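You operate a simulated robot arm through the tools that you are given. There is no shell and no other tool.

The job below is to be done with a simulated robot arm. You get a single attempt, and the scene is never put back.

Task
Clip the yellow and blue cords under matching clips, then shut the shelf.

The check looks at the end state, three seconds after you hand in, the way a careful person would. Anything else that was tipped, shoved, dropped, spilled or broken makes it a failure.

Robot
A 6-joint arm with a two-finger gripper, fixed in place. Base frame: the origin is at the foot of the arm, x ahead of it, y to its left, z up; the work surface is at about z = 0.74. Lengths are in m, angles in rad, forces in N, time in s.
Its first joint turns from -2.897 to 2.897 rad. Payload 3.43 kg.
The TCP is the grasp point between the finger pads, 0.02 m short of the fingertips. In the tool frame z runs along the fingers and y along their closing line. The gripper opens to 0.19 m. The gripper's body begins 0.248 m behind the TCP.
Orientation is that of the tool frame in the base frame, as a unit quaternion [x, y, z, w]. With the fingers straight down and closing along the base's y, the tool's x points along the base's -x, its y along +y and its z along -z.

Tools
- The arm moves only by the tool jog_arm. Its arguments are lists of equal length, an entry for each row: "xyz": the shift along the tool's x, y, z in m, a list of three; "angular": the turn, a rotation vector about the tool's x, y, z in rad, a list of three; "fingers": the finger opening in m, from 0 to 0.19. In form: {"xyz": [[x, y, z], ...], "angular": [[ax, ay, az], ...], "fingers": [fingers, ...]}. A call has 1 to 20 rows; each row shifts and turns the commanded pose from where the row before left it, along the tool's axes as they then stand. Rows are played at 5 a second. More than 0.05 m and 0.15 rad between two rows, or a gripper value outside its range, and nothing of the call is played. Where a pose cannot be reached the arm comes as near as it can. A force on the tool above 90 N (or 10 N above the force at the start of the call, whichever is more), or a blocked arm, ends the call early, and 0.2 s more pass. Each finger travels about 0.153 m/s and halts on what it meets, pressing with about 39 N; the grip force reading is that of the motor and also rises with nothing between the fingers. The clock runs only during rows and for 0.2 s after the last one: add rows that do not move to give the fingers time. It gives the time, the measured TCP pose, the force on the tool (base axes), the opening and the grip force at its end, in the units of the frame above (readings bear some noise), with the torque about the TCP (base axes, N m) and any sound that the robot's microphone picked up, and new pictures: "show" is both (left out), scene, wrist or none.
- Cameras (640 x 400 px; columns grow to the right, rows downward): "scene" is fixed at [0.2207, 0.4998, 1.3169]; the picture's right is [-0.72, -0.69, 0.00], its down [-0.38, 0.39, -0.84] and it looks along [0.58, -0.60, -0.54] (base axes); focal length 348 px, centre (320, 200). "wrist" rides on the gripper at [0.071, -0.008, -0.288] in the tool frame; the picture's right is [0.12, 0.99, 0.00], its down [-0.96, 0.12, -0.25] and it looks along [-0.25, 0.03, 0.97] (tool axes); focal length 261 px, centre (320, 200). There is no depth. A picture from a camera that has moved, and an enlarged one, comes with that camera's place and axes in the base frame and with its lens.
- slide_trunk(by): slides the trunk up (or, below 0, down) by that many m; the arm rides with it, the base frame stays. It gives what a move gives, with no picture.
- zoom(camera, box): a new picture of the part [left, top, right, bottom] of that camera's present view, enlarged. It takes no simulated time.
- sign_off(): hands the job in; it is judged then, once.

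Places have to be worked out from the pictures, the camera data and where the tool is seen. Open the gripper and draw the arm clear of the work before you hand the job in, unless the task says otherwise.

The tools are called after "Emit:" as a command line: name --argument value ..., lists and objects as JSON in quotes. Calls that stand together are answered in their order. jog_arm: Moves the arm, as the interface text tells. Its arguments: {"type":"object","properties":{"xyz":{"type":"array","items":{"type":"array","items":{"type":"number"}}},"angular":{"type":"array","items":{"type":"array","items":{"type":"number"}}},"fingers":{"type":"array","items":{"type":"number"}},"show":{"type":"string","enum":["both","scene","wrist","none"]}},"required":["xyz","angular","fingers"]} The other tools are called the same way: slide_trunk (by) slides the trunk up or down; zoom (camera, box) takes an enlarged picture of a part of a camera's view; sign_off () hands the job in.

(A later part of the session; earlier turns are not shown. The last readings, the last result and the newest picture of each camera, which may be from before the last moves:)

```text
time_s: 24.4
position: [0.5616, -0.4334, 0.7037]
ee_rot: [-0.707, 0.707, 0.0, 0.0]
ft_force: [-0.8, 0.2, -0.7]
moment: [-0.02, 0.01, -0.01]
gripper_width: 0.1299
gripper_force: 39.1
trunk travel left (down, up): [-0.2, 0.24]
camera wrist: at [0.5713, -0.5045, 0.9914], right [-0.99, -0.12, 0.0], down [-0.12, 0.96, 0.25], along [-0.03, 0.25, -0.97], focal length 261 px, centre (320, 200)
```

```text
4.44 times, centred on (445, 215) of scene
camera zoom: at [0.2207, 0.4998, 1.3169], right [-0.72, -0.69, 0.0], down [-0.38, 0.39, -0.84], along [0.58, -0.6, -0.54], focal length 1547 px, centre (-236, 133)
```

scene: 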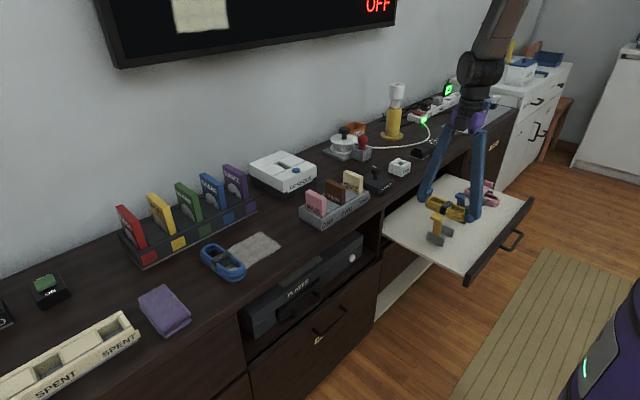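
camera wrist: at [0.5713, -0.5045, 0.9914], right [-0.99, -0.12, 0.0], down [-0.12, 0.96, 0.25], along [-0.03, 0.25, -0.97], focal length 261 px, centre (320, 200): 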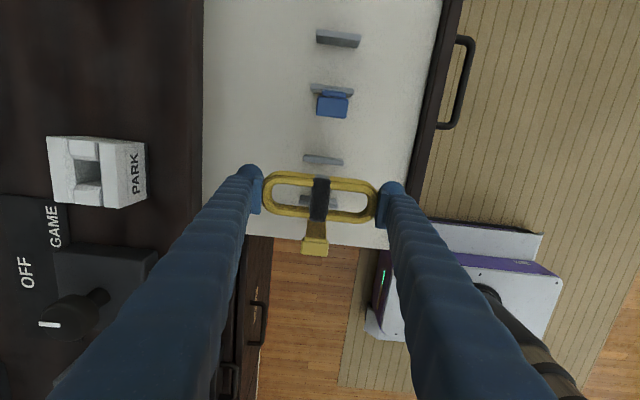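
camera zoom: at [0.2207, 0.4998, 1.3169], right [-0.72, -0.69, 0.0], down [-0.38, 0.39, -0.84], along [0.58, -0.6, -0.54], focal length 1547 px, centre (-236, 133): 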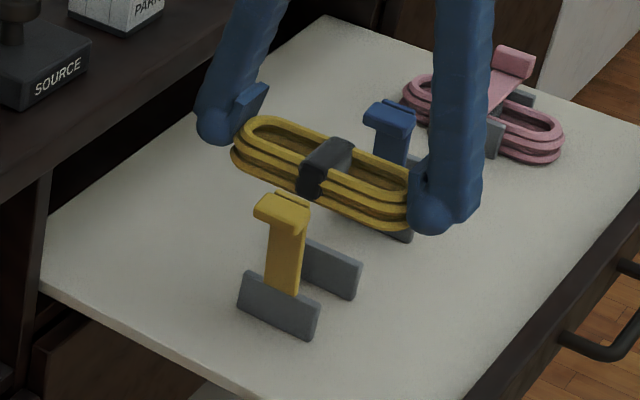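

The alignment estimate is good, with cord centre y ≈ -0.431 against gap centre ≈ -0.432. I'll lower to just above the post tops and check again.

Emit:
jog_arm --xyz '[[0, 0, 0.01], [0, 0, 0.018], [0, 0, 0.018], [0, 0, 0.01], [0, 0, 0]]' --angular '[[0, 0, 0], [0, 0, 0], [0, 0, 0], [0, 0, 0], [0, 0, 0]]' --fingers '[0.1, 0.1, 0.1, 0.1, 0.1]' --show "wrist"

Emit:
zoom --camera "wrist" --box '[240, 140, 400, 240]'

Emit:
zoom --camera "scene" --box '[400, 190, 490, 255]'

```text
time_s: 25.6
position: [0.561, -0.4339, 0.6481]
ee_rot: [0.708, -0.706, 0.0, 0.001]
ft_force: [-0.1, 0.3, -0.3]
moment: [0.0, 0.03, 0.0]
gripper_width: 0.1295
gripper_force: 39.8
trunk travel left (down, up): [-0.2, 0.24]
camera wrist: at [0.5711, -0.5046, 0.9365], right [-0.99, -0.12, 0.0], down [-0.12, 0.96, 0.25], along [-0.03, 0.25, -0.97], focal length 261 px, centre (320, 200)
```

wrist: 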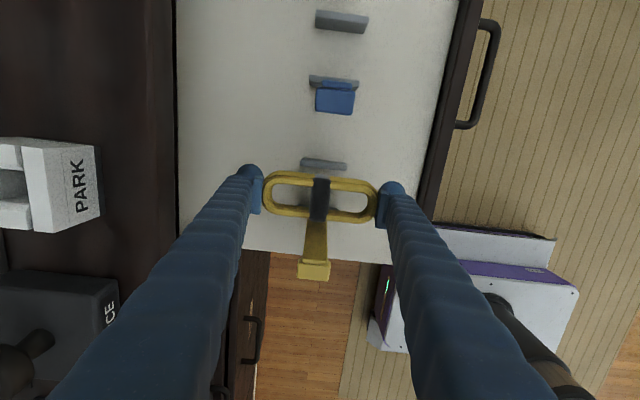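

```text
4.00 times, centred on (320, 190) of wrist
camera zoom: at [0.5711, -0.5046, 0.9365], right [-0.99, -0.12, 0.0], down [-0.12, 0.96, 0.25], along [-0.03, 0.25, -0.97], focal length 1043 px, centre (320, 240)
```

zoom: 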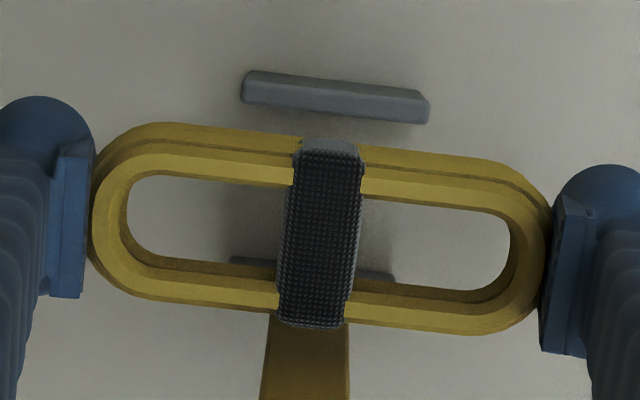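

```text
6.15 times, centred on (445, 222) of scene
camera zoom: at [0.2207, 0.4998, 1.3169], right [-0.72, -0.69, 0.0], down [-0.38, 0.39, -0.84], along [0.58, -0.6, -0.54], focal length 2142 px, centre (-449, 62)
```

zoom: 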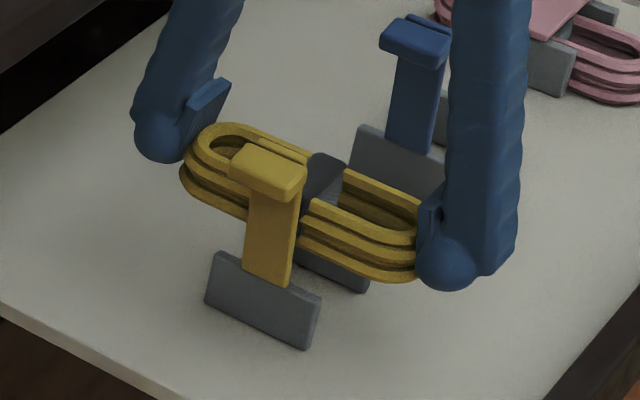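

The cord is centred in the gap, with about 4–5 mm of clearance each side. I'll lower it slowly between the posts and watch the force.

Emit:
jog_arm --xyz '[[0, 0, 0.006], [0, 0, 0.006], [0, 0, 0.006], [0, 0, 0.006], [0, 0, 0.006], [0, 0, 0.004], [0, 0, 0]]' --angular '[[0, 0, 0], [0, 0, 0], [0, 0, 0], [0, 0, 0], [0, 0, 0], [0, 0, 0], [0, 0, 0]]' --fingers '[0.1, 0.1, 0.1, 0.1, 0.1, 0.1, 0.1]' --show "wrist"

Emit:
zoom --camera "wrist" --box '[240, 140, 400, 240]'

Emit:
zoom --camera "scene" --box '[400, 190, 490, 255]'

```text
time_s: 27.2
position: [0.562, -0.4342, 0.6149]
ee_rot: [0.707, -0.707, -0.001, 0.0]
ft_force: [0.5, 0.3, -1.4]
moment: [0.01, -0.02, 0.0]
gripper_width: 0.1301
gripper_force: 39.2
trunk travel left (down, up): [-0.2, 0.24]
camera wrist: at [0.572, -0.5045, 0.903], right [-0.99, -0.12, 0.0], down [-0.12, 0.96, 0.25], along [-0.03, 0.25, -0.97], focal length 261 px, centre (320, 200)
```

wrist: 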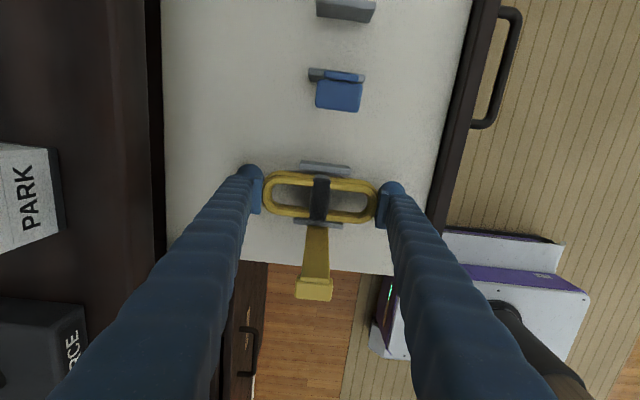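

```text
4.00 times, centred on (320, 190) of wrist
camera zoom: at [0.572, -0.5045, 0.903], right [-0.99, -0.12, 0.0], down [-0.12, 0.96, 0.25], along [-0.03, 0.25, -0.97], focal length 1043 px, centre (320, 240)
```

zoom: 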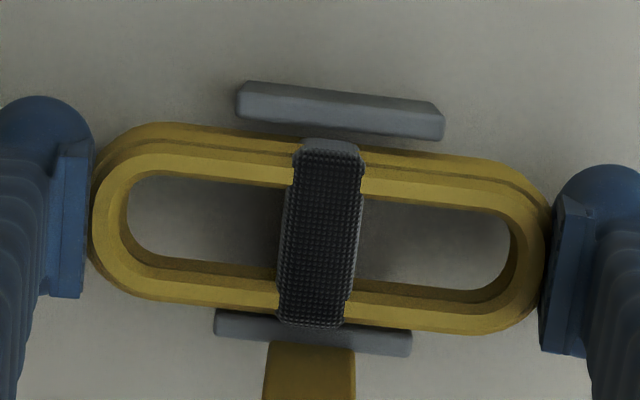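

```text
6.15 times, centred on (445, 222) of scene
camera zoom: at [0.2207, 0.4998, 1.3169], right [-0.72, -0.69, 0.0], down [-0.38, 0.39, -0.84], along [0.58, -0.6, -0.54], focal length 2142 px, centre (-449, 62)
```

zoom: 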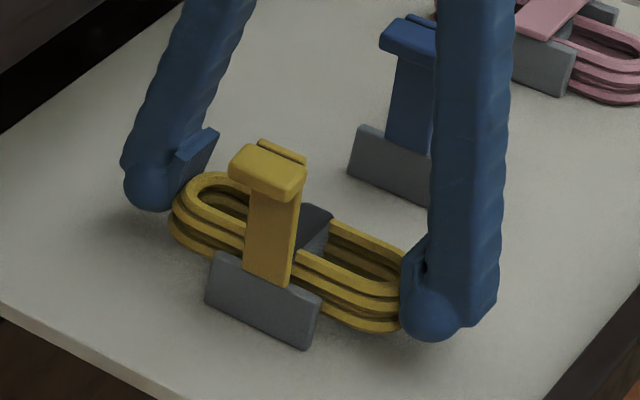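

The cord is now between the posts with clear gaps on both sides and no contact force. I'll keep descending in small steps until the shelf is felt.

Emit:
jog_arm --xyz '[[0, 0, 0.003], [0, 0, 0.003], [0, 0, 0]]' --angular '[[0, 0, 0], [0, 0, 0], [0, 0, 0]]' --fingers '[0.1, 0.1, 0.1]' --show "none"

Emit:
zoom --camera "scene" --box '[400, 190, 490, 255]'

```text
time_s: 28.0
position: [0.5619, -0.4339, 0.6087]
ee_rot: [-0.707, 0.708, 0.001, -0.001]
ft_force: [0.8, -0.3, -0.4]
moment: [0.02, -0.02, 0.0]
gripper_width: 0.1296
gripper_force: 39.0
trunk travel left (down, up): [-0.2, 0.24]
```

```text
6.15 times, centred on (445, 222) of scene
camera zoom: at [0.2207, 0.4998, 1.3169], right [-0.72, -0.69, 0.0], down [-0.38, 0.39, -0.84], along [0.58, -0.6, -0.54], focal length 2142 px, centre (-449, 62)
```

zoom: 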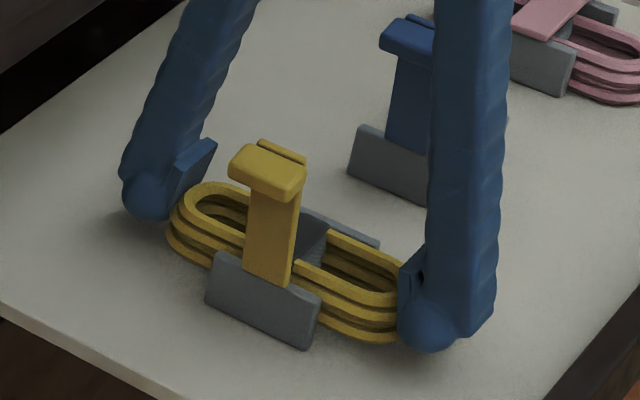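

Emit:
jog_arm --xyz '[[0, 0, 0.002], [0, 0, 0.002], [0, 0, 0]]' --angular '[[0, 0, 0], [0, 0, 0], [0, 0, 0]]' --fingers '[0.1, 0.1, 0.1]' --show "none"

Emit:
zoom --camera "scene" --box '[400, 190, 490, 255]'

```text
time_s: 28.8
position: [0.5617, -0.4323, 0.6043]
ee_rot: [-0.706, 0.708, 0.001, -0.001]
ft_force: [0.4, 0.0, -0.9]
moment: [-0.02, 0.01, 0.0]
gripper_width: 0.1297
gripper_force: 39.4
trunk travel left (down, up): [-0.2, 0.24]
```

```text
6.15 times, centred on (445, 222) of scene
camera zoom: at [0.2207, 0.4998, 1.3169], right [-0.72, -0.69, 0.0], down [-0.38, 0.39, -0.84], along [0.58, -0.6, -0.54], focal length 2142 px, centre (-449, 62)
```

zoom: 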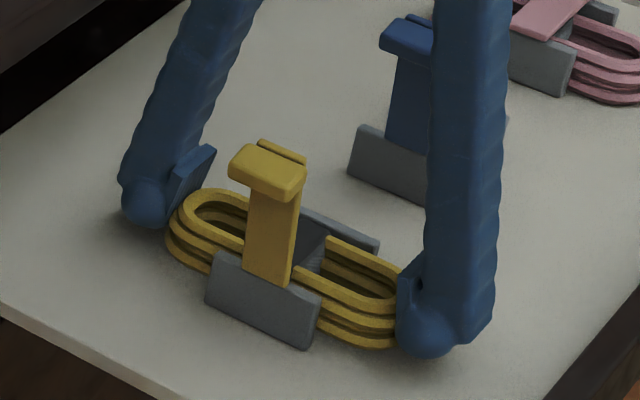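

Still no contact at TCP z = 0.604. I'll keep going down in 2 mm steps.

Emit:
jog_arm --xyz '[[0, 0, 0.002], [0, 0, 0.002], [0, 0, 0]]' --angular '[[0, 0, 0], [0, 0, 0], [0, 0, 0]]' --fingers '[0.1, 0.1, 0.1]' --show "none"

Emit:
zoom --camera "scene" --box '[400, 190, 490, 255]'

```text
time_s: 29.6
position: [0.5628, -0.4342, 0.6011]
ee_rot: [-0.707, 0.708, 0.001, -0.001]
ft_force: [-0.7, 0.5, 0.0]
moment: [0.02, -0.07, 0.0]
gripper_width: 0.1298
gripper_force: 38.7
trunk travel left (down, up): [-0.2, 0.24]
```

```text
6.15 times, centred on (445, 222) of scene
camera zoom: at [0.2207, 0.4998, 1.3169], right [-0.72, -0.69, 0.0], down [-0.38, 0.39, -0.84], along [0.58, -0.6, -0.54], focal length 2142 px, centre (-449, 62)
```

zoom: 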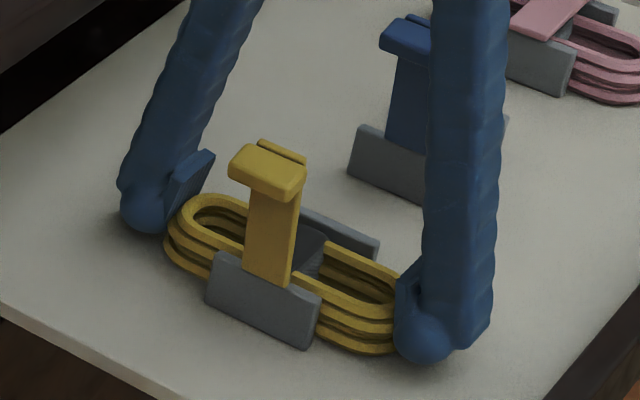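

The tips look almost on the shelf (TCP z = 0.601), with no contact force yet. I'll go down 3 mm more in 1 mm steps.

Emit:
jog_arm --xyz '[[0, 0, 0.001], [0, 0, 0.001], [0, 0, 0.001], [0, 0, 0]]' --angular '[[0, 0, 0], [0, 0, 0], [0, 0, 0], [0, 0, 0]]' --fingers '[0.1, 0.1, 0.1, 0.1]' --show "none"

Emit:
zoom --camera "scene" --box '[400, 190, 490, 255]'

```text
time_s: 30.6
position: [0.5631, -0.4335, 0.5972]
ee_rot: [0.707, -0.707, 0.001, 0.0]
ft_force: [0.6, 0.5, 1.6]
moment: [0.03, 0.11, -0.04]
gripper_width: 0.1294
gripper_force: 39.2
trunk travel left (down, up): [-0.2, 0.24]
```

```text
6.15 times, centred on (445, 222) of scene
camera zoom: at [0.2207, 0.4998, 1.3169], right [-0.72, -0.69, 0.0], down [-0.38, 0.39, -0.84], along [0.58, -0.6, -0.54], focal length 2142 px, centre (-449, 62)
```

zoom: 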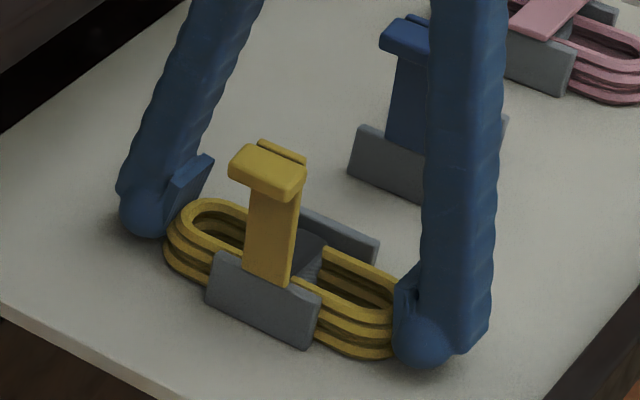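

Light contact (1.6 N) shows the cord is on the shelf. I'll open the fingers to 0.152, pause, and look.

Emit:
jog_arm --xyz '[[0, 0, 0], [0, 0, 0], [0, 0, 0]]' --angular '[[0, 0, 0], [0, 0, 0], [0, 0, 0]]' --fingers '[0.14, 0.152, 0.152]' --show "wrist"

Emit:
zoom --camera "scene" --box '[400, 190, 490, 255]'

Emit:
zoom --camera "wrist" --box '[240, 140, 400, 240]'

```text
time_s: 31.4
position: [0.5616, -0.4329, 0.5974]
ee_rot: [-0.706, 0.708, 0.001, -0.001]
ft_force: [0.1, -0.2, 0.5]
moment: [-0.04, -0.02, 0.01]
gripper_width: 0.152
gripper_force: 0.0
trunk travel left (down, up): [-0.2, 0.24]
camera wrist: at [0.5718, -0.5042, 0.8853], right [-0.99, -0.12, 0.0], down [-0.12, 0.96, 0.25], along [-0.03, 0.25, -0.97], focal length 261 px, centre (320, 200)
```

wrist: 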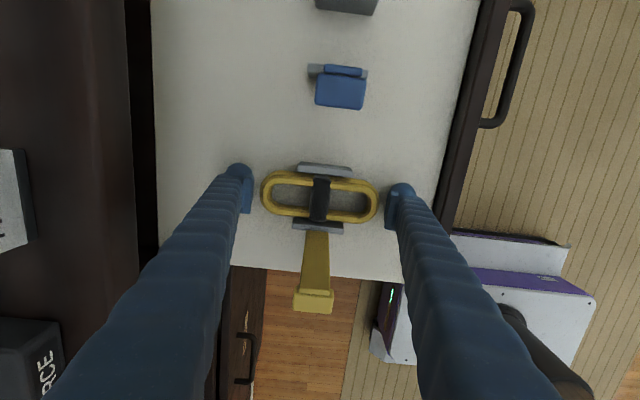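

```text
6.15 times, centred on (445, 222) of scene
camera zoom: at [0.2207, 0.4998, 1.3169], right [-0.72, -0.69, 0.0], down [-0.38, 0.39, -0.84], along [0.58, -0.6, -0.54], focal length 2142 px, centre (-449, 62)
```

zoom: 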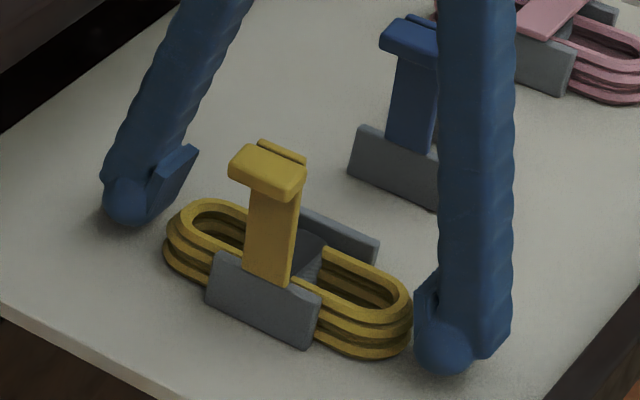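

```text
4.00 times, centred on (320, 190) of wrist
camera zoom: at [0.5718, -0.5042, 0.8853], right [-0.99, -0.12, 0.0], down [-0.12, 0.96, 0.25], along [-0.03, 0.25, -0.97], focal length 1043 px, centre (320, 240)
```

zoom: 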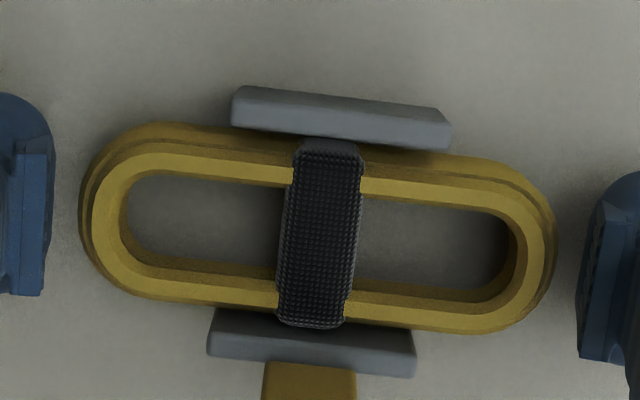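

The yellow cord is released and sitting between the posts. I'll lift straight up, shift to the +y side of the strap and close the fingers so I can push the strap over.

Emit:
jog_arm --xyz '[[0, 0, -0.01], [0, 0, -0.03], [0, 0, -0.04], [0, 0, -0.045], [0, 0, -0.045], [0, 0, -0.02], [-0.03, 0, 0], [-0.045, 0, 0], [-0.04, 0, 0], [-0.018, 0, 0], [0, 0, 0], [0, 0, 0]]' --angular '[[0, 0, 0], [0, 0, 0], [0, 0, 0], [0, 0, 0], [0, 0, 0], [0, 0, 0], [0, 0, 0], [0, 0, 0], [0, 0, 0], [0, 0, 0], [0, 0, 0], [0, 0, 0]]' --fingers '[0.152, 0.152, 0.152, 0.152, 0.152, 0.152, 0.1, 0.05, 0.0, 0.0, 0.0, 0.0]' --show "both"

Emit:
zoom --camera "scene" --box '[400, 170, 510, 255]'

Emit:
zoom --camera "wrist" --box '[260, 20, 420, 150]'

```text
time_s: 34.0
position: [0.5629, -0.3004, 0.7869]
ee_rot: [0.707, -0.707, 0.0, 0.0]
ft_force: [-1.0, 0.4, -0.4]
moment: [-0.02, 0.04, 0.01]
gripper_width: 0.0
gripper_force: 34.4
trunk travel left (down, up): [-0.2, 0.24]
camera wrist: at [0.5735, -0.372, 1.0751], right [-0.99, -0.12, 0.0], down [-0.12, 0.96, 0.25], along [-0.03, 0.25, -0.97], focal length 261 px, centre (320, 200)
```

scene: 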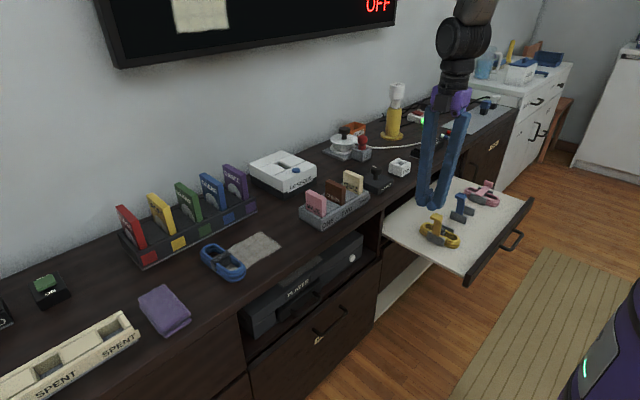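
wrist: 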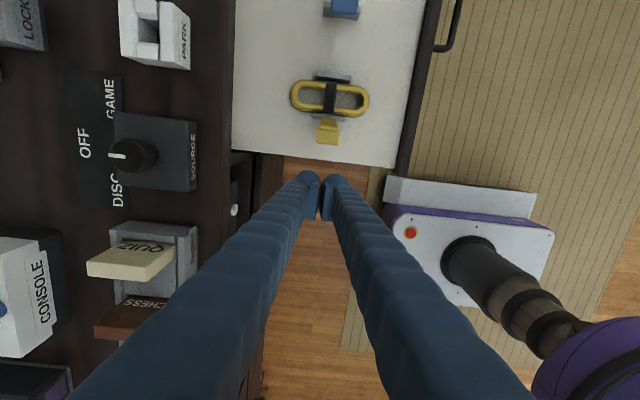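

```text
4.71 times, centred on (455, 212) of scene
camera zoom: at [0.2207, 0.4998, 1.3169], right [-0.72, -0.69, 0.0], down [-0.38, 0.39, -0.84], along [0.58, -0.6, -0.54], focal length 1638 px, centre (-315, 141)
```

zoom: 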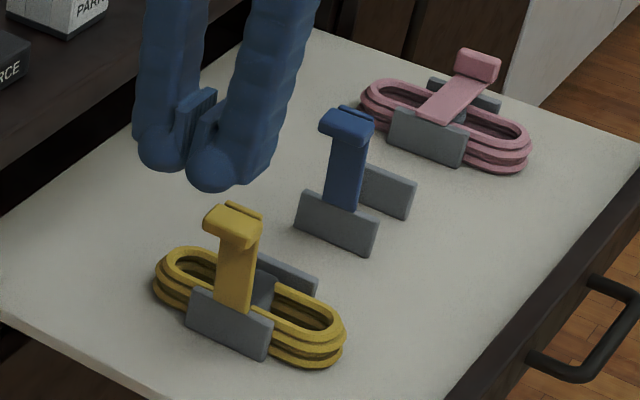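

```text
3.08 times, centred on (340, 85) of wrist
camera zoom: at [0.5735, -0.372, 1.0751], right [-0.99, -0.12, 0.0], down [-0.12, 0.96, 0.25], along [-0.03, 0.25, -0.97], focal length 802 px, centre (258, 554)
```

zoom: 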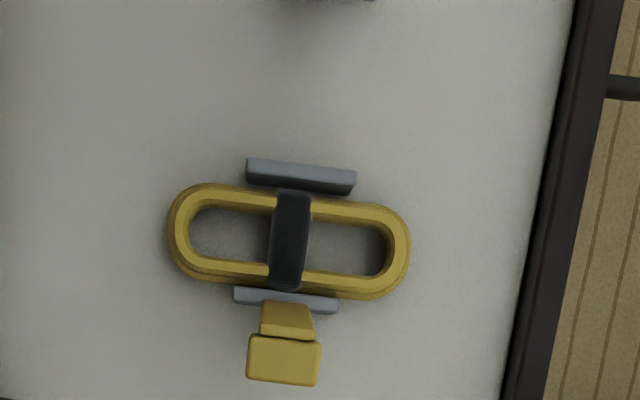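

The yellow cord sits well between the posts, and the strap head is at about (0.561, -0.367, 0.70). I'll lower the closed fingers on the +y side, then sweep slowly toward -y to start tipping the strap over.

Emit:
jog_arm --xyz '[[0, 0.001, 0.03], [0, 0, 0.035], [0, 0, 0.022], [0.02, 0, 0], [0.015, 0, 0], [0.01, 0, 0], [0.01, 0, 0], [0.01, 0, 0], [0, 0, 0]]' --angular '[[0, 0, 0], [0, 0, 0], [0, 0, 0], [0, 0, 0], [0, 0, 0], [0, 0, 0], [0, 0, 0], [0, 0, 0], [0, 0, 0]]' --fingers '[0.0, 0.0, 0.0, 0.0, 0.0, 0.0, 0.0, 0.0, 0.0]' --show "wrist"

Emit:
zoom --camera "scene" --box '[400, 170, 510, 255]'

Emit:
zoom --camera "wrist" --box '[240, 80, 400, 210]'

```text
time_s: 36.0
position: [0.5615, -0.3652, 0.7]
ee_rot: [-0.707, 0.707, 0.0, -0.001]
ft_force: [0.9, 0.2, 0.4]
moment: [0.04, 0.0, 0.02]
gripper_width: 0.0003
gripper_force: 34.4
trunk travel left (down, up): [-0.2, 0.24]
camera wrist: at [0.571, -0.4363, 0.9883], right [-0.99, -0.12, 0.0], down [-0.12, 0.96, 0.25], along [-0.03, 0.25, -0.97], focal length 261 px, centre (320, 200)
```

wrist: 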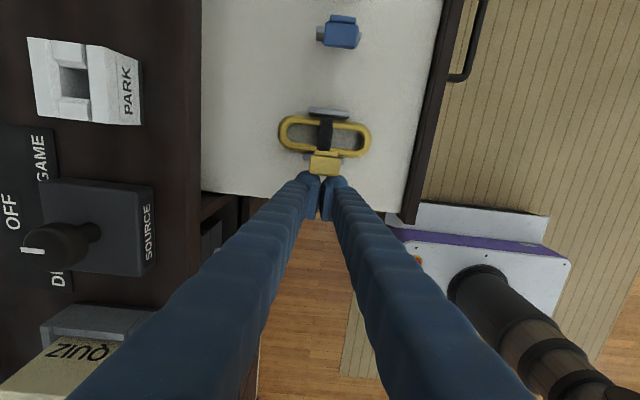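

```text
4.71 times, centred on (455, 212) of scene
camera zoom: at [0.2207, 0.4998, 1.3169], right [-0.72, -0.69, 0.0], down [-0.38, 0.39, -0.84], along [0.58, -0.6, -0.54], focal length 1638 px, centre (-315, 141)
```

zoom: 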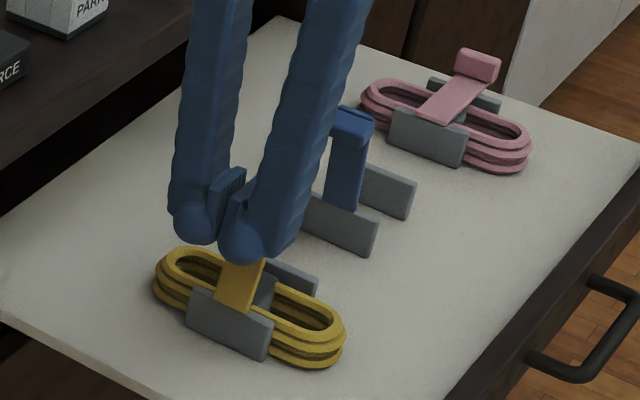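

```text
3.08 times, centred on (320, 145) of wrist
camera zoom: at [0.571, -0.4363, 0.9883], right [-0.99, -0.12, 0.0], down [-0.12, 0.96, 0.25], along [-0.03, 0.25, -0.97], focal length 802 px, centre (320, 369)
```

zoom: 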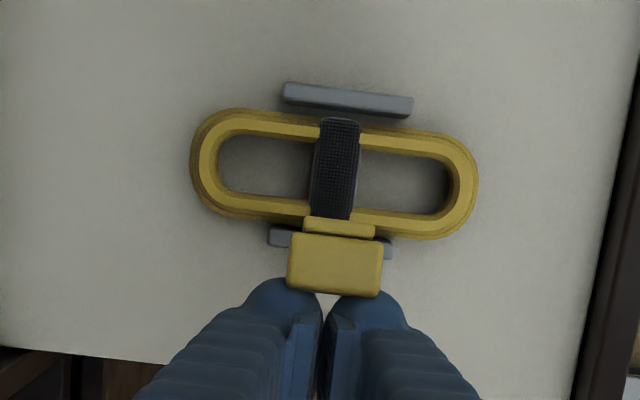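

The finger touches the strap head and has tipped it to about vertical with almost no force. I'll continue along the hinge arc (hinge near y = -0.40, z = 0.612), sweeping toward -y with a slight descent.

Emit:
jog_arm --xyz '[[0.01, 0, 0], [0.012, 0, -0.001], [0.012, 0, 0.001], [0.012, 0, 0.003], [0.012, 0, 0.004], [0, 0, 0]]' --angular '[[0, 0, 0], [0, 0, 0], [0, 0, 0], [0, 0, 0], [0, 0, 0], [0, 0, 0]]' --fingers '[0.0, 0.0, 0.0, 0.0, 0.0, 0.0]' --show "wrist"

Emit:
zoom --camera "scene" --box '[400, 170, 510, 255]'

Emit:
zoom --camera "wrist" --box '[240, 80, 400, 210]'

```text
time_s: 37.4
position: [0.5616, -0.423, 0.6919]
ee_rot: [-0.707, 0.707, 0.001, -0.001]
ft_force: [0.3, 0.1, 0.2]
moment: [0.05, -0.01, -0.01]
gripper_width: 0.0
gripper_force: 34.1
trunk travel left (down, up): [-0.2, 0.24]
camera wrist: at [0.5712, -0.4938, 0.9809], right [-0.99, -0.12, 0.0], down [-0.12, 0.96, 0.25], along [-0.03, 0.25, -0.97], focal length 261 px, centre (320, 200)
```

wrist: 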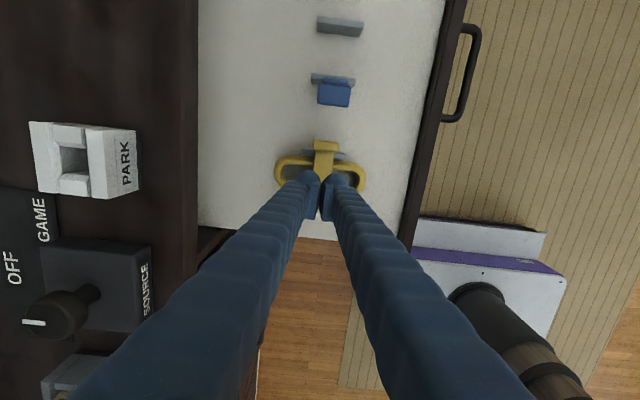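

```text
4.71 times, centred on (455, 212) of scene
camera zoom: at [0.2207, 0.4998, 1.3169], right [-0.72, -0.69, 0.0], down [-0.38, 0.39, -0.84], along [0.58, -0.6, -0.54], focal length 1638 px, centre (-315, 141)
```

zoom: 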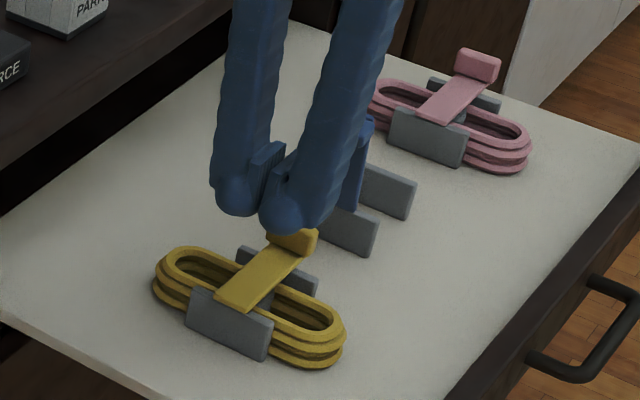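

```text
3.08 times, centred on (320, 145) of wrist
camera zoom: at [0.5712, -0.4938, 0.9809], right [-0.99, -0.12, 0.0], down [-0.12, 0.96, 0.25], along [-0.03, 0.25, -0.97], focal length 802 px, centre (320, 369)
```

zoom: 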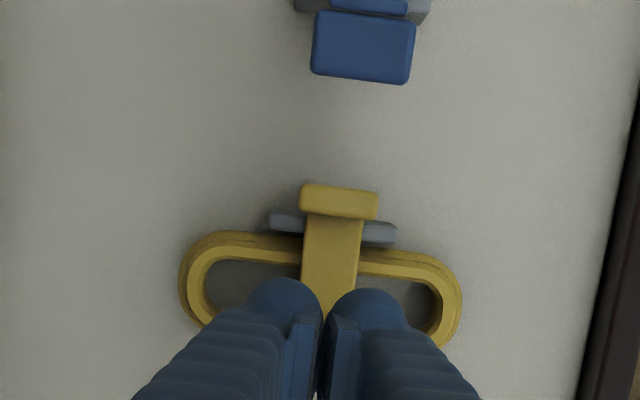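

The strap has folded over the cord and its head is past the -y post. I'll centre the fingers over the strap at y ≈ -0.445 and press down step by step to seat it.

Emit:
jog_arm --xyz '[[0.011, 0, 0], [0.011, 0, 0], [0, 0, 0.015], [0, 0, 0.012], [0, 0, 0.008], [0, 0, 0.006], [0, 0, 0]]' --angular '[[0, 0, 0], [0, 0, 0], [0, 0, 0], [0, 0, 0], [0, 0, 0], [0, 0, 0], [0, 0, 0]]' --fingers '[0.0, 0.0, 0.0, 0.0, 0.0, 0.0, 0.0]' --show "wrist"

Emit:
zoom --camera "scene" --box '[400, 170, 510, 255]'

Emit:
zoom --camera "wrist" --box '[240, 80, 400, 210]'

```text
time_s: 39.0
position: [0.5611, -0.4444, 0.6526]
ee_rot: [-0.707, 0.707, 0.0, -0.001]
ft_force: [0.6, 0.5, -0.1]
moment: [0.01, -0.01, -0.03]
gripper_width: 0.0
gripper_force: 34.2
trunk travel left (down, up): [-0.2, 0.24]
camera wrist: at [0.5714, -0.5161, 0.9403], right [-0.99, -0.12, 0.0], down [-0.12, 0.96, 0.25], along [-0.03, 0.25, -0.97], focal length 261 px, centre (320, 200)
```

wrist: 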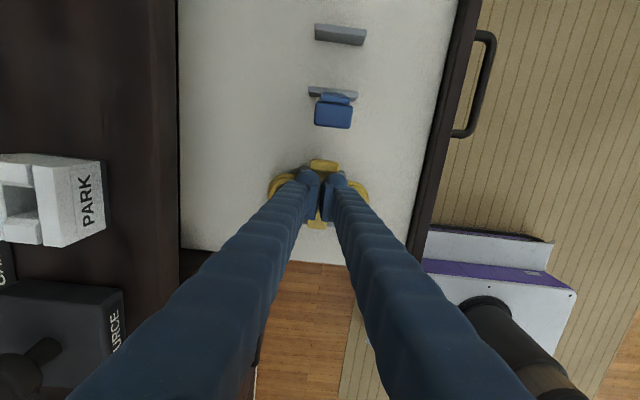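

```text
4.71 times, centred on (455, 212) of scene
camera zoom: at [0.2207, 0.4998, 1.3169], right [-0.72, -0.69, 0.0], down [-0.38, 0.39, -0.84], along [0.58, -0.6, -0.54], focal length 1638 px, centre (-315, 141)
```

zoom: 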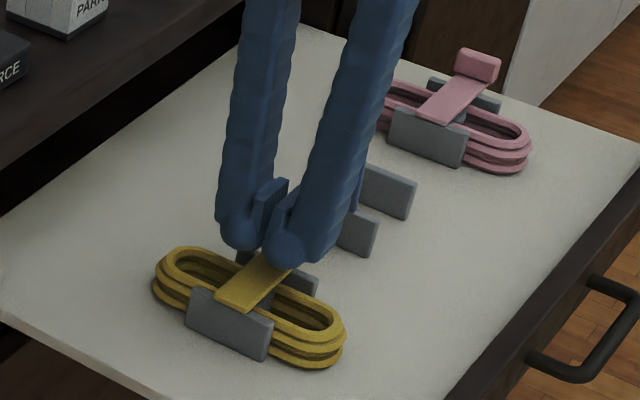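

```text
3.08 times, centred on (320, 145) of wrist
camera zoom: at [0.5714, -0.5161, 0.9403], right [-0.99, -0.12, 0.0], down [-0.12, 0.96, 0.25], along [-0.03, 0.25, -0.97], focal length 802 px, centre (320, 369)
```

zoom: 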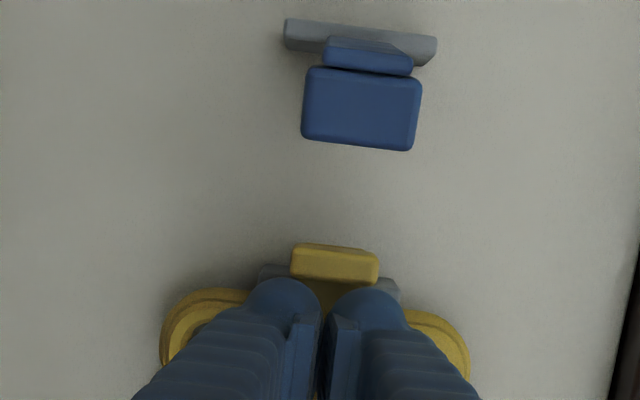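

No contact yet at tip z ≈ 0.633. I'll press on down in small steps and watch the force.

Emit:
jog_arm --xyz '[[0, 0, 0.003], [0, 0, 0.003], [0, 0, 0.002], [0, 0, 0]]' --angular '[[0, 0, 0], [0, 0, 0], [0, 0, 0], [0, 0, 0]]' --fingers '[0.0, 0.0, 0.0, 0.0]' --show "none"

Emit:
zoom --camera "scene" --box '[400, 170, 510, 255]'

```text
time_s: 40.0
position: [0.5603, -0.4464, 0.6452]
ee_rot: [0.708, -0.707, -0.001, 0.001]
ft_force: [0.1, 0.2, 0.5]
moment: [0.03, -0.03, 0.0]
gripper_width: 0.0
gripper_force: 34.2
trunk travel left (down, up): [-0.2, 0.24]
```

```text
4.71 times, centred on (455, 212) of scene
camera zoom: at [0.2207, 0.4998, 1.3169], right [-0.72, -0.69, 0.0], down [-0.38, 0.39, -0.84], along [0.58, -0.6, -0.54], focal length 1638 px, centre (-315, 141)
```

zoom: 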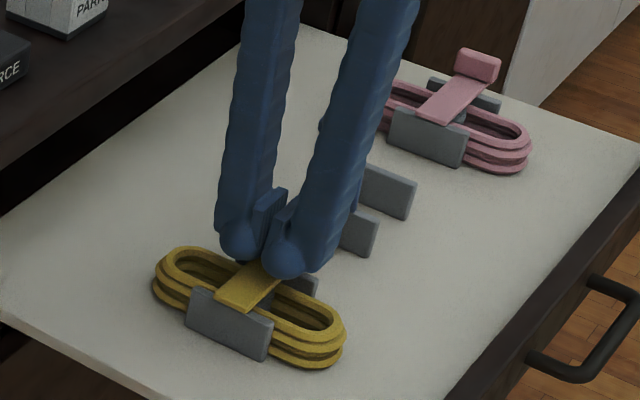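

Force is still near zero at TCP z = 0.645. I'll continue down 8 mm in 2 mm steps.

Emit:
jog_arm --xyz '[[0, 0, 0.002], [0, 0, 0.002], [0, 0, 0.002], [0, 0, 0.002], [0, 0, 0]]' --angular '[[0, 0, 0], [0, 0, 0], [0, 0, 0], [0, 0, 0], [0, 0, 0]]' --fingers '[0.0, 0.0, 0.0, 0.0, 0.0]' --show "none"

Emit:
zoom --camera "scene" --box '[400, 170, 510, 255]'

```text
time_s: 41.2
position: [0.561, -0.446, 0.6355]
ee_rot: [0.708, -0.707, 0.0, 0.0]
ft_force: [0.5, 0.6, 0.2]
moment: [-0.01, 0.0, -0.02]
gripper_width: 0.0
gripper_force: 34.5
trunk travel left (down, up): [-0.2, 0.24]
```

```text
4.71 times, centred on (455, 212) of scene
camera zoom: at [0.2207, 0.4998, 1.3169], right [-0.72, -0.69, 0.0], down [-0.38, 0.39, -0.84], along [0.58, -0.6, -0.54], focal length 1638 px, centre (-315, 141)
```

zoom: 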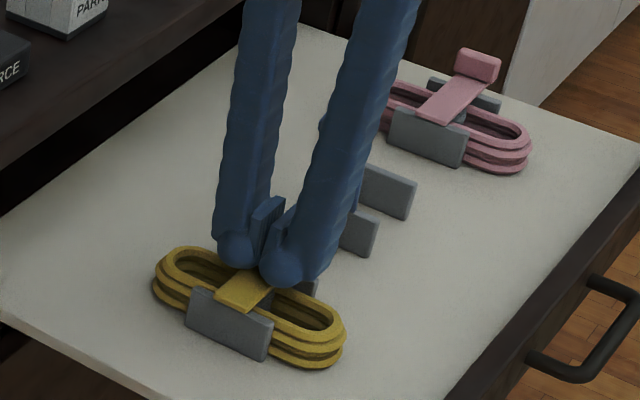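

Still no resistance at tip z ≈ 0.6155. The posts top out near 0.607, so the strap should be just below. I'll continue in 1–2 mm steps.

Emit:
jog_arm --xyz '[[0, 0, 0.0015], [0, 0, 0.0015], [0, 0, 0.0015], [0, 0, 0]]' --angular '[[0, 0, 0], [0, 0, 0], [0, 0, 0], [0, 0, 0]]' --fingers '[0.0, 0.0, 0.0, 0.0]' --show "none"

Emit:
zoom --camera "scene" --box '[420, 205, 480, 250]'

```text
time_s: 42.2
position: [0.5617, -0.4464, 0.635]
ee_rot: [-0.707, 0.707, -0.001, 0.0]
ft_force: [0.3, 2.2, 39.2]
moment: [0.37, 0.06, -0.05]
gripper_width: 0.0059
gripper_force: 34.3
trunk travel left (down, up): [-0.2, 0.24]
```

```text
8.89 times, centred on (450, 228) of scene
camera zoom: at [0.2207, 0.4998, 1.3169], right [-0.72, -0.69, 0.0], down [-0.38, 0.39, -0.84], along [0.58, -0.6, -0.54], focal length 3094 px, centre (-836, -44)
```

zoom: 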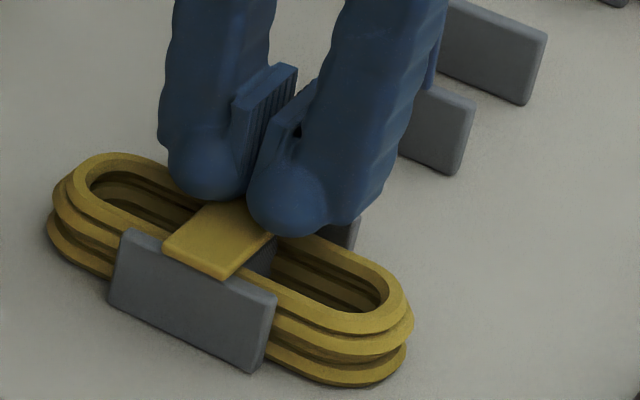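

I read 39 N with the strap pinned flat at tip z ≈ 0.615. I'll lift off and compare it with the closed pink clip.

Emit:
jog_arm --xyz '[[0, 0, -0.01], [0, 0, -0.03], [0, 0, -0.04], [0, 0, -0.045], [-0.03, 0, -0.02], [-0.04, 0, 0], [-0.04, 0, 0], [0, 0, 0]]' --angular '[[0, 0, 0], [0, 0, 0], [0, 0, 0], [0, 0, 0], [0, 0, 0], [0, 0, 0], [0, 0, 0], [0, 0, 0]]' --fingers '[0.0, 0.0, 0.0, 0.0, 0.0, 0.0, 0.0, 0.0]' --show "wrist"

Emit:
zoom --camera "scene" --box '[415, 165, 505, 250]'

Emit:
zoom --camera "wrist" --box '[260, 20, 420, 150]'

```text
time_s: 44.0
position: [0.5619, -0.3363, 0.7765]
ee_rot: [-0.707, 0.708, 0.0, 0.0]
ft_force: [0.5, 0.7, 0.7]
moment: [-0.08, 0.01, -0.01]
gripper_width: 0.0
gripper_force: 34.6
trunk travel left (down, up): [-0.2, 0.24]
camera wrist: at [0.5714, -0.4074, 1.065], right [-0.99, -0.12, 0.0], down [-0.12, 0.96, 0.25], along [-0.03, 0.25, -0.97], focal length 261 px, centre (320, 200)
```

wrist: 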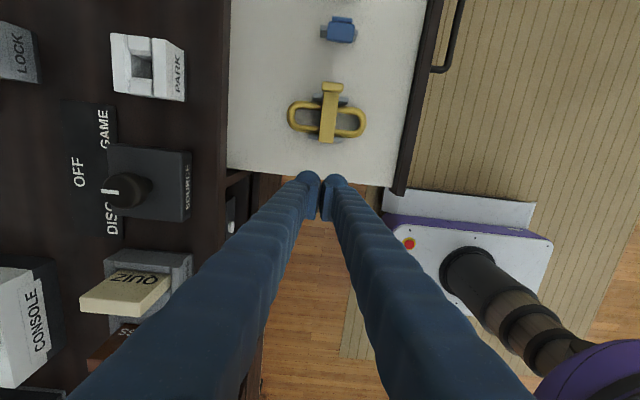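

```text
4.71 times, centred on (460, 208) of scene
camera zoom: at [0.2207, 0.4998, 1.3169], right [-0.72, -0.69, 0.0], down [-0.38, 0.39, -0.84], along [0.58, -0.6, -0.54], focal length 1638 px, centre (-339, 165)
```

zoom: 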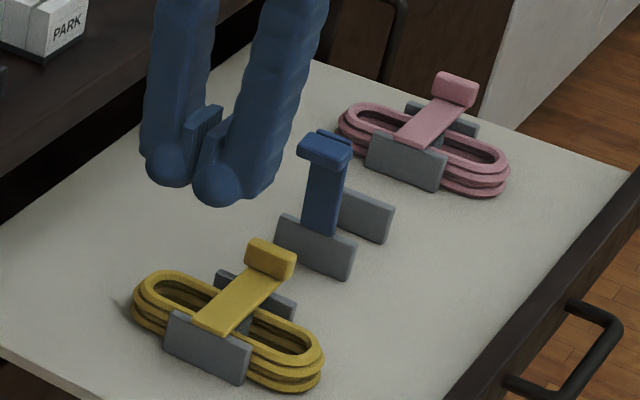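

```text
3.08 times, centred on (340, 85) of wrist
camera zoom: at [0.5714, -0.4074, 1.065], right [-0.99, -0.12, 0.0], down [-0.12, 0.96, 0.25], along [-0.03, 0.25, -0.97], focal length 802 px, centre (258, 554)
```

zoom: 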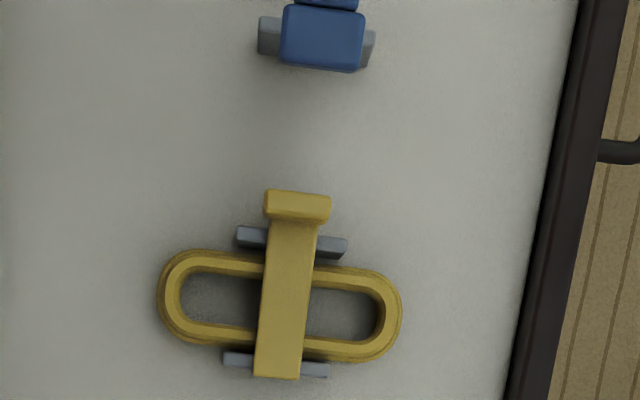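

The yellow clip now looks like the closed pink one. I'll zoom in to compare the two strap angles closely.

Emit:
zoom --camera "scene" --box '[438, 210, 488, 250]'

Emit:
zoom --camera "scene" --box '[480, 172, 530, 212]'

```text
10.00 times, centred on (463, 230) of scene
camera zoom: at [0.2207, 0.4998, 1.3169], right [-0.72, -0.69, 0.0], down [-0.38, 0.39, -0.84], along [0.58, -0.6, -0.54], focal length 3481 px, centre (-1110, -100)
```

zoom: 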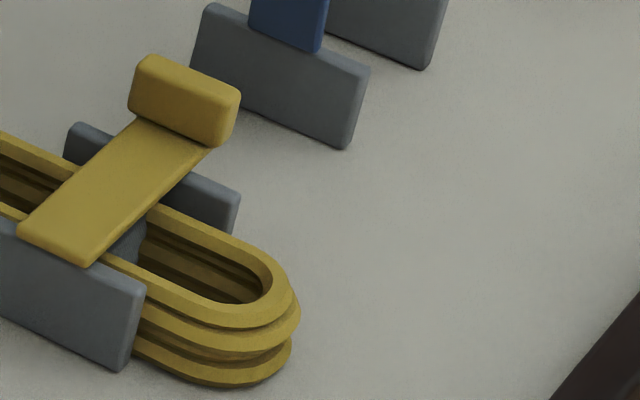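

```text
10.00 times, centred on (505, 192) of scene
camera zoom: at [0.2207, 0.4998, 1.3169], right [-0.72, -0.69, 0.0], down [-0.38, 0.39, -0.84], along [0.58, -0.6, -0.54], focal length 3481 px, centre (-1530, 280)
```

zoom: 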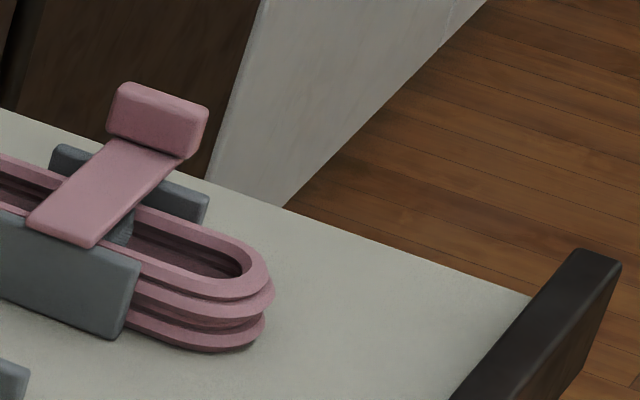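

The strap's slope matches the horizontal direction and the pink clip, so the yellow clip is fully closed. I'll raise up and go over to the blue cord near (0.805, 0.217), opening the fingers to 0.16.

Emit:
jog_arm --xyz '[[0, 0, -0.04], [0, 0, -0.045], [0, 0, -0.045], [0, 0, -0.045], [-0.03, -0.0132, -0.01], [-0.0395, -0.01736, 0], [-0.0395, -0.01736, 0], [-0.0395, -0.01736, 0], [-0.0395, -0.01736, 0], [-0.0395, -0.01736, 0], [-0.0395, -0.01736, 0], [-0.0395, -0.01736, 0], [-0.0395, -0.01736, 0], [-0.0395, -0.01736, 0], [-0.0395, -0.01736, 0], [-0.0395, -0.01736, 0], [-0.0395, -0.01736, 0], [-0.0395, -0.01736, 0], [-0.0095, -0.0042, 0], [0, 0, 0]]' --angular '[[0, 0, 0], [0, 0, 0], [0, 0, 0], [0, 0, 0], [0, 0, 0], [0, 0, 0], [0, 0, 0], [0, 0, 0], [0, 0, 0], [0, 0, 0], [0, 0, 0], [0, 0, 0], [0, 0, 0], [0, 0, 0], [0, 0, 0], [0, 0, 0], [0, 0, 0], [0, 0, 0], [0, 0, 0], [0, 0, 0]]' --fingers '[0.0, 0.0, 0.0, 0.05, 0.1, 0.15, 0.16, 0.16, 0.16, 0.16, 0.16, 0.16, 0.16, 0.16, 0.16, 0.16, 0.16, 0.16, 0.16, 0.16]' --show "both"

Emit:
zoom --camera "wrist" --box '[250, 120, 390, 240]'

```text
time_s: 48.2
position: [0.806, 0.2171, 0.961]
ee_rot: [0.707, -0.707, -0.001, 0.001]
ft_force: [0.1, -0.1, 0.1]
moment: [0.04, -0.02, 0.01]
gripper_width: 0.1599
gripper_force: 0.1
trunk travel left (down, up): [-0.2, 0.24]
camera wrist: at [0.8151, 0.145, 1.2496], right [-0.99, -0.12, 0.0], down [-0.12, 0.96, 0.25], along [-0.03, 0.25, -0.97], focal length 261 px, centre (320, 200)
```

scene: 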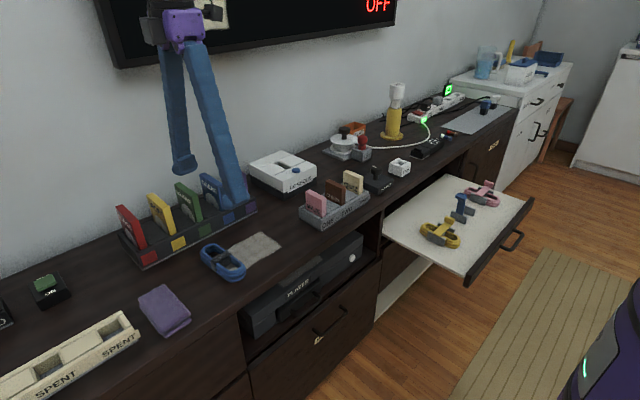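
wrist: 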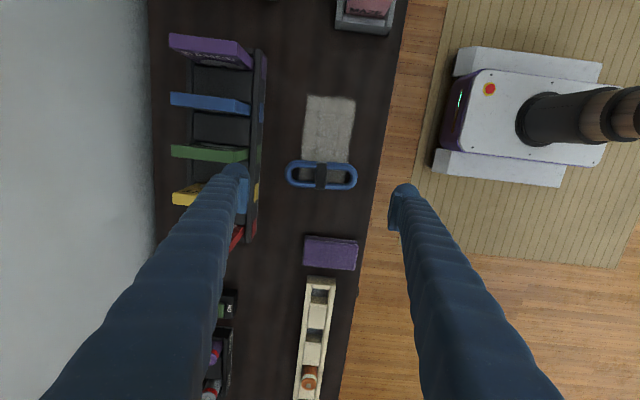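

```text
3.33 times, centred on (320, 180) of wrist
camera zoom: at [0.8151, 0.145, 1.2496], right [-0.99, -0.12, 0.0], down [-0.12, 0.96, 0.25], along [-0.03, 0.25, -0.97], focal length 869 px, centre (320, 267)
```

zoom: 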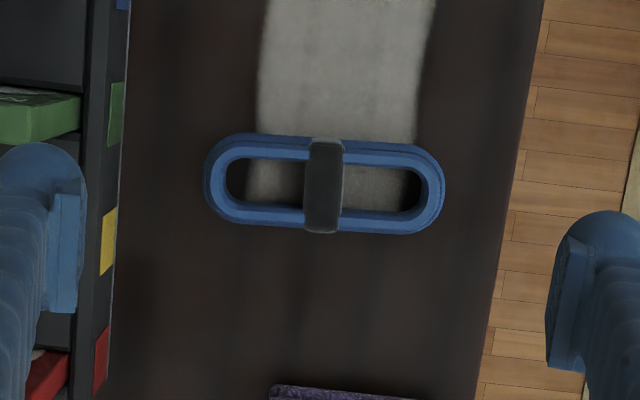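

The blue cord's centre is about (0.803, 0.222), with yaw about 0.05 rad counter-clockwise of base x. I'll align and descend to just above it for a check.

Emit:
jog_arm --xyz '[[-0.0045, 0.003, 0], [0, 0, 0.04], [0, 0, 0.045], [0, 0, 0.04], [0, 0, 0]]' --angular '[[0, 0, -0.05], [0, 0, 0], [0, 0, 0], [0, 0, 0], [0, 0, 0]]' --fingers '[0.16, 0.16, 0.16, 0.16, 0.16]' --show "wrist"

Emit:
zoom --camera "wrist" --box '[220, 130, 420, 255]'

Emit:
zoom --camera "scene" --box '[150, 170, 290, 290]'

```text
time_s: 49.4
position: [0.803, 0.2227, 0.8355]
ee_rot: [0.725, -0.689, 0.0, -0.001]
ft_force: [-0.1, -0.3, 0.6]
moment: [-0.03, 0.03, -0.02]
gripper_width: 0.1603
gripper_force: 0.1
trunk travel left (down, up): [-0.2, 0.24]
camera wrist: at [0.8154, 0.1514, 1.1247], right [-0.99, -0.17, 0.0], down [-0.16, 0.95, 0.25], along [-0.04, 0.24, -0.97], focal length 261 px, centre (320, 200)
```

wrist: 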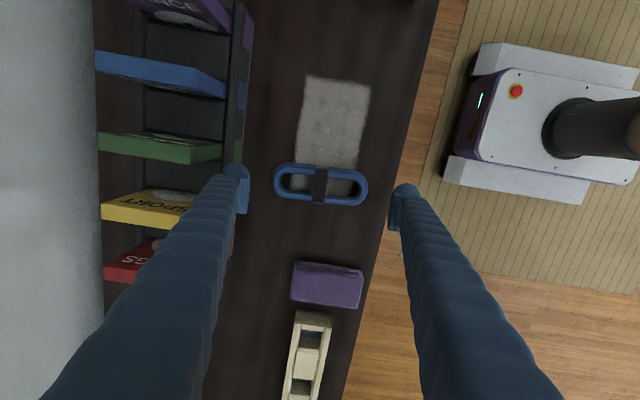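

```text
3.20 times, centred on (320, 192) of wrist
camera zoom: at [0.8154, 0.1514, 1.1247], right [-0.99, -0.17, 0.0], down [-0.16, 0.95, 0.25], along [-0.04, 0.24, -0.97], focal length 834 px, centre (320, 224)
```

zoom: 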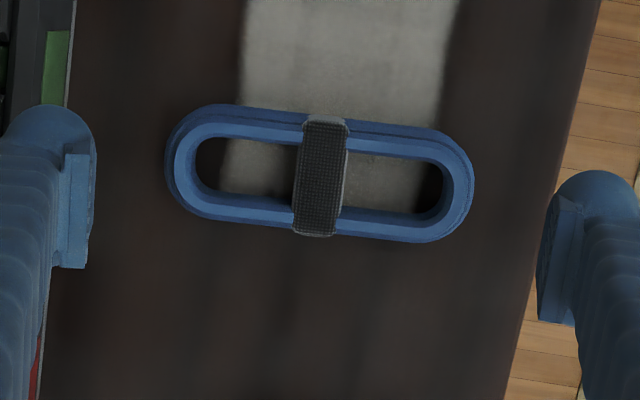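

```text
3.33 times, centred on (220, 230) of scene
camera zoom: at [0.2207, 0.4998, 1.3169], right [-0.72, -0.69, 0.0], down [-0.38, 0.39, -0.84], along [0.58, -0.6, -0.54], focal length 1160 px, centre (653, 100)
```

zoom: 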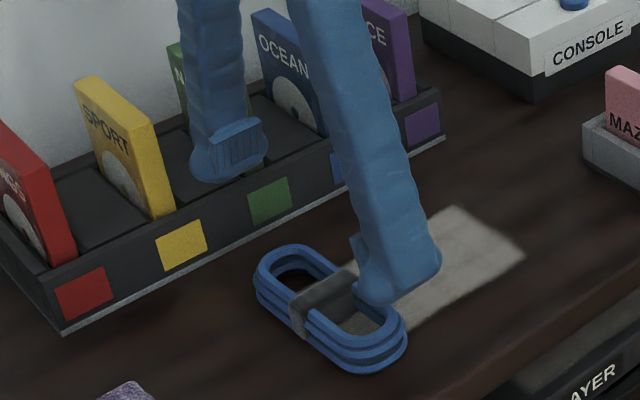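

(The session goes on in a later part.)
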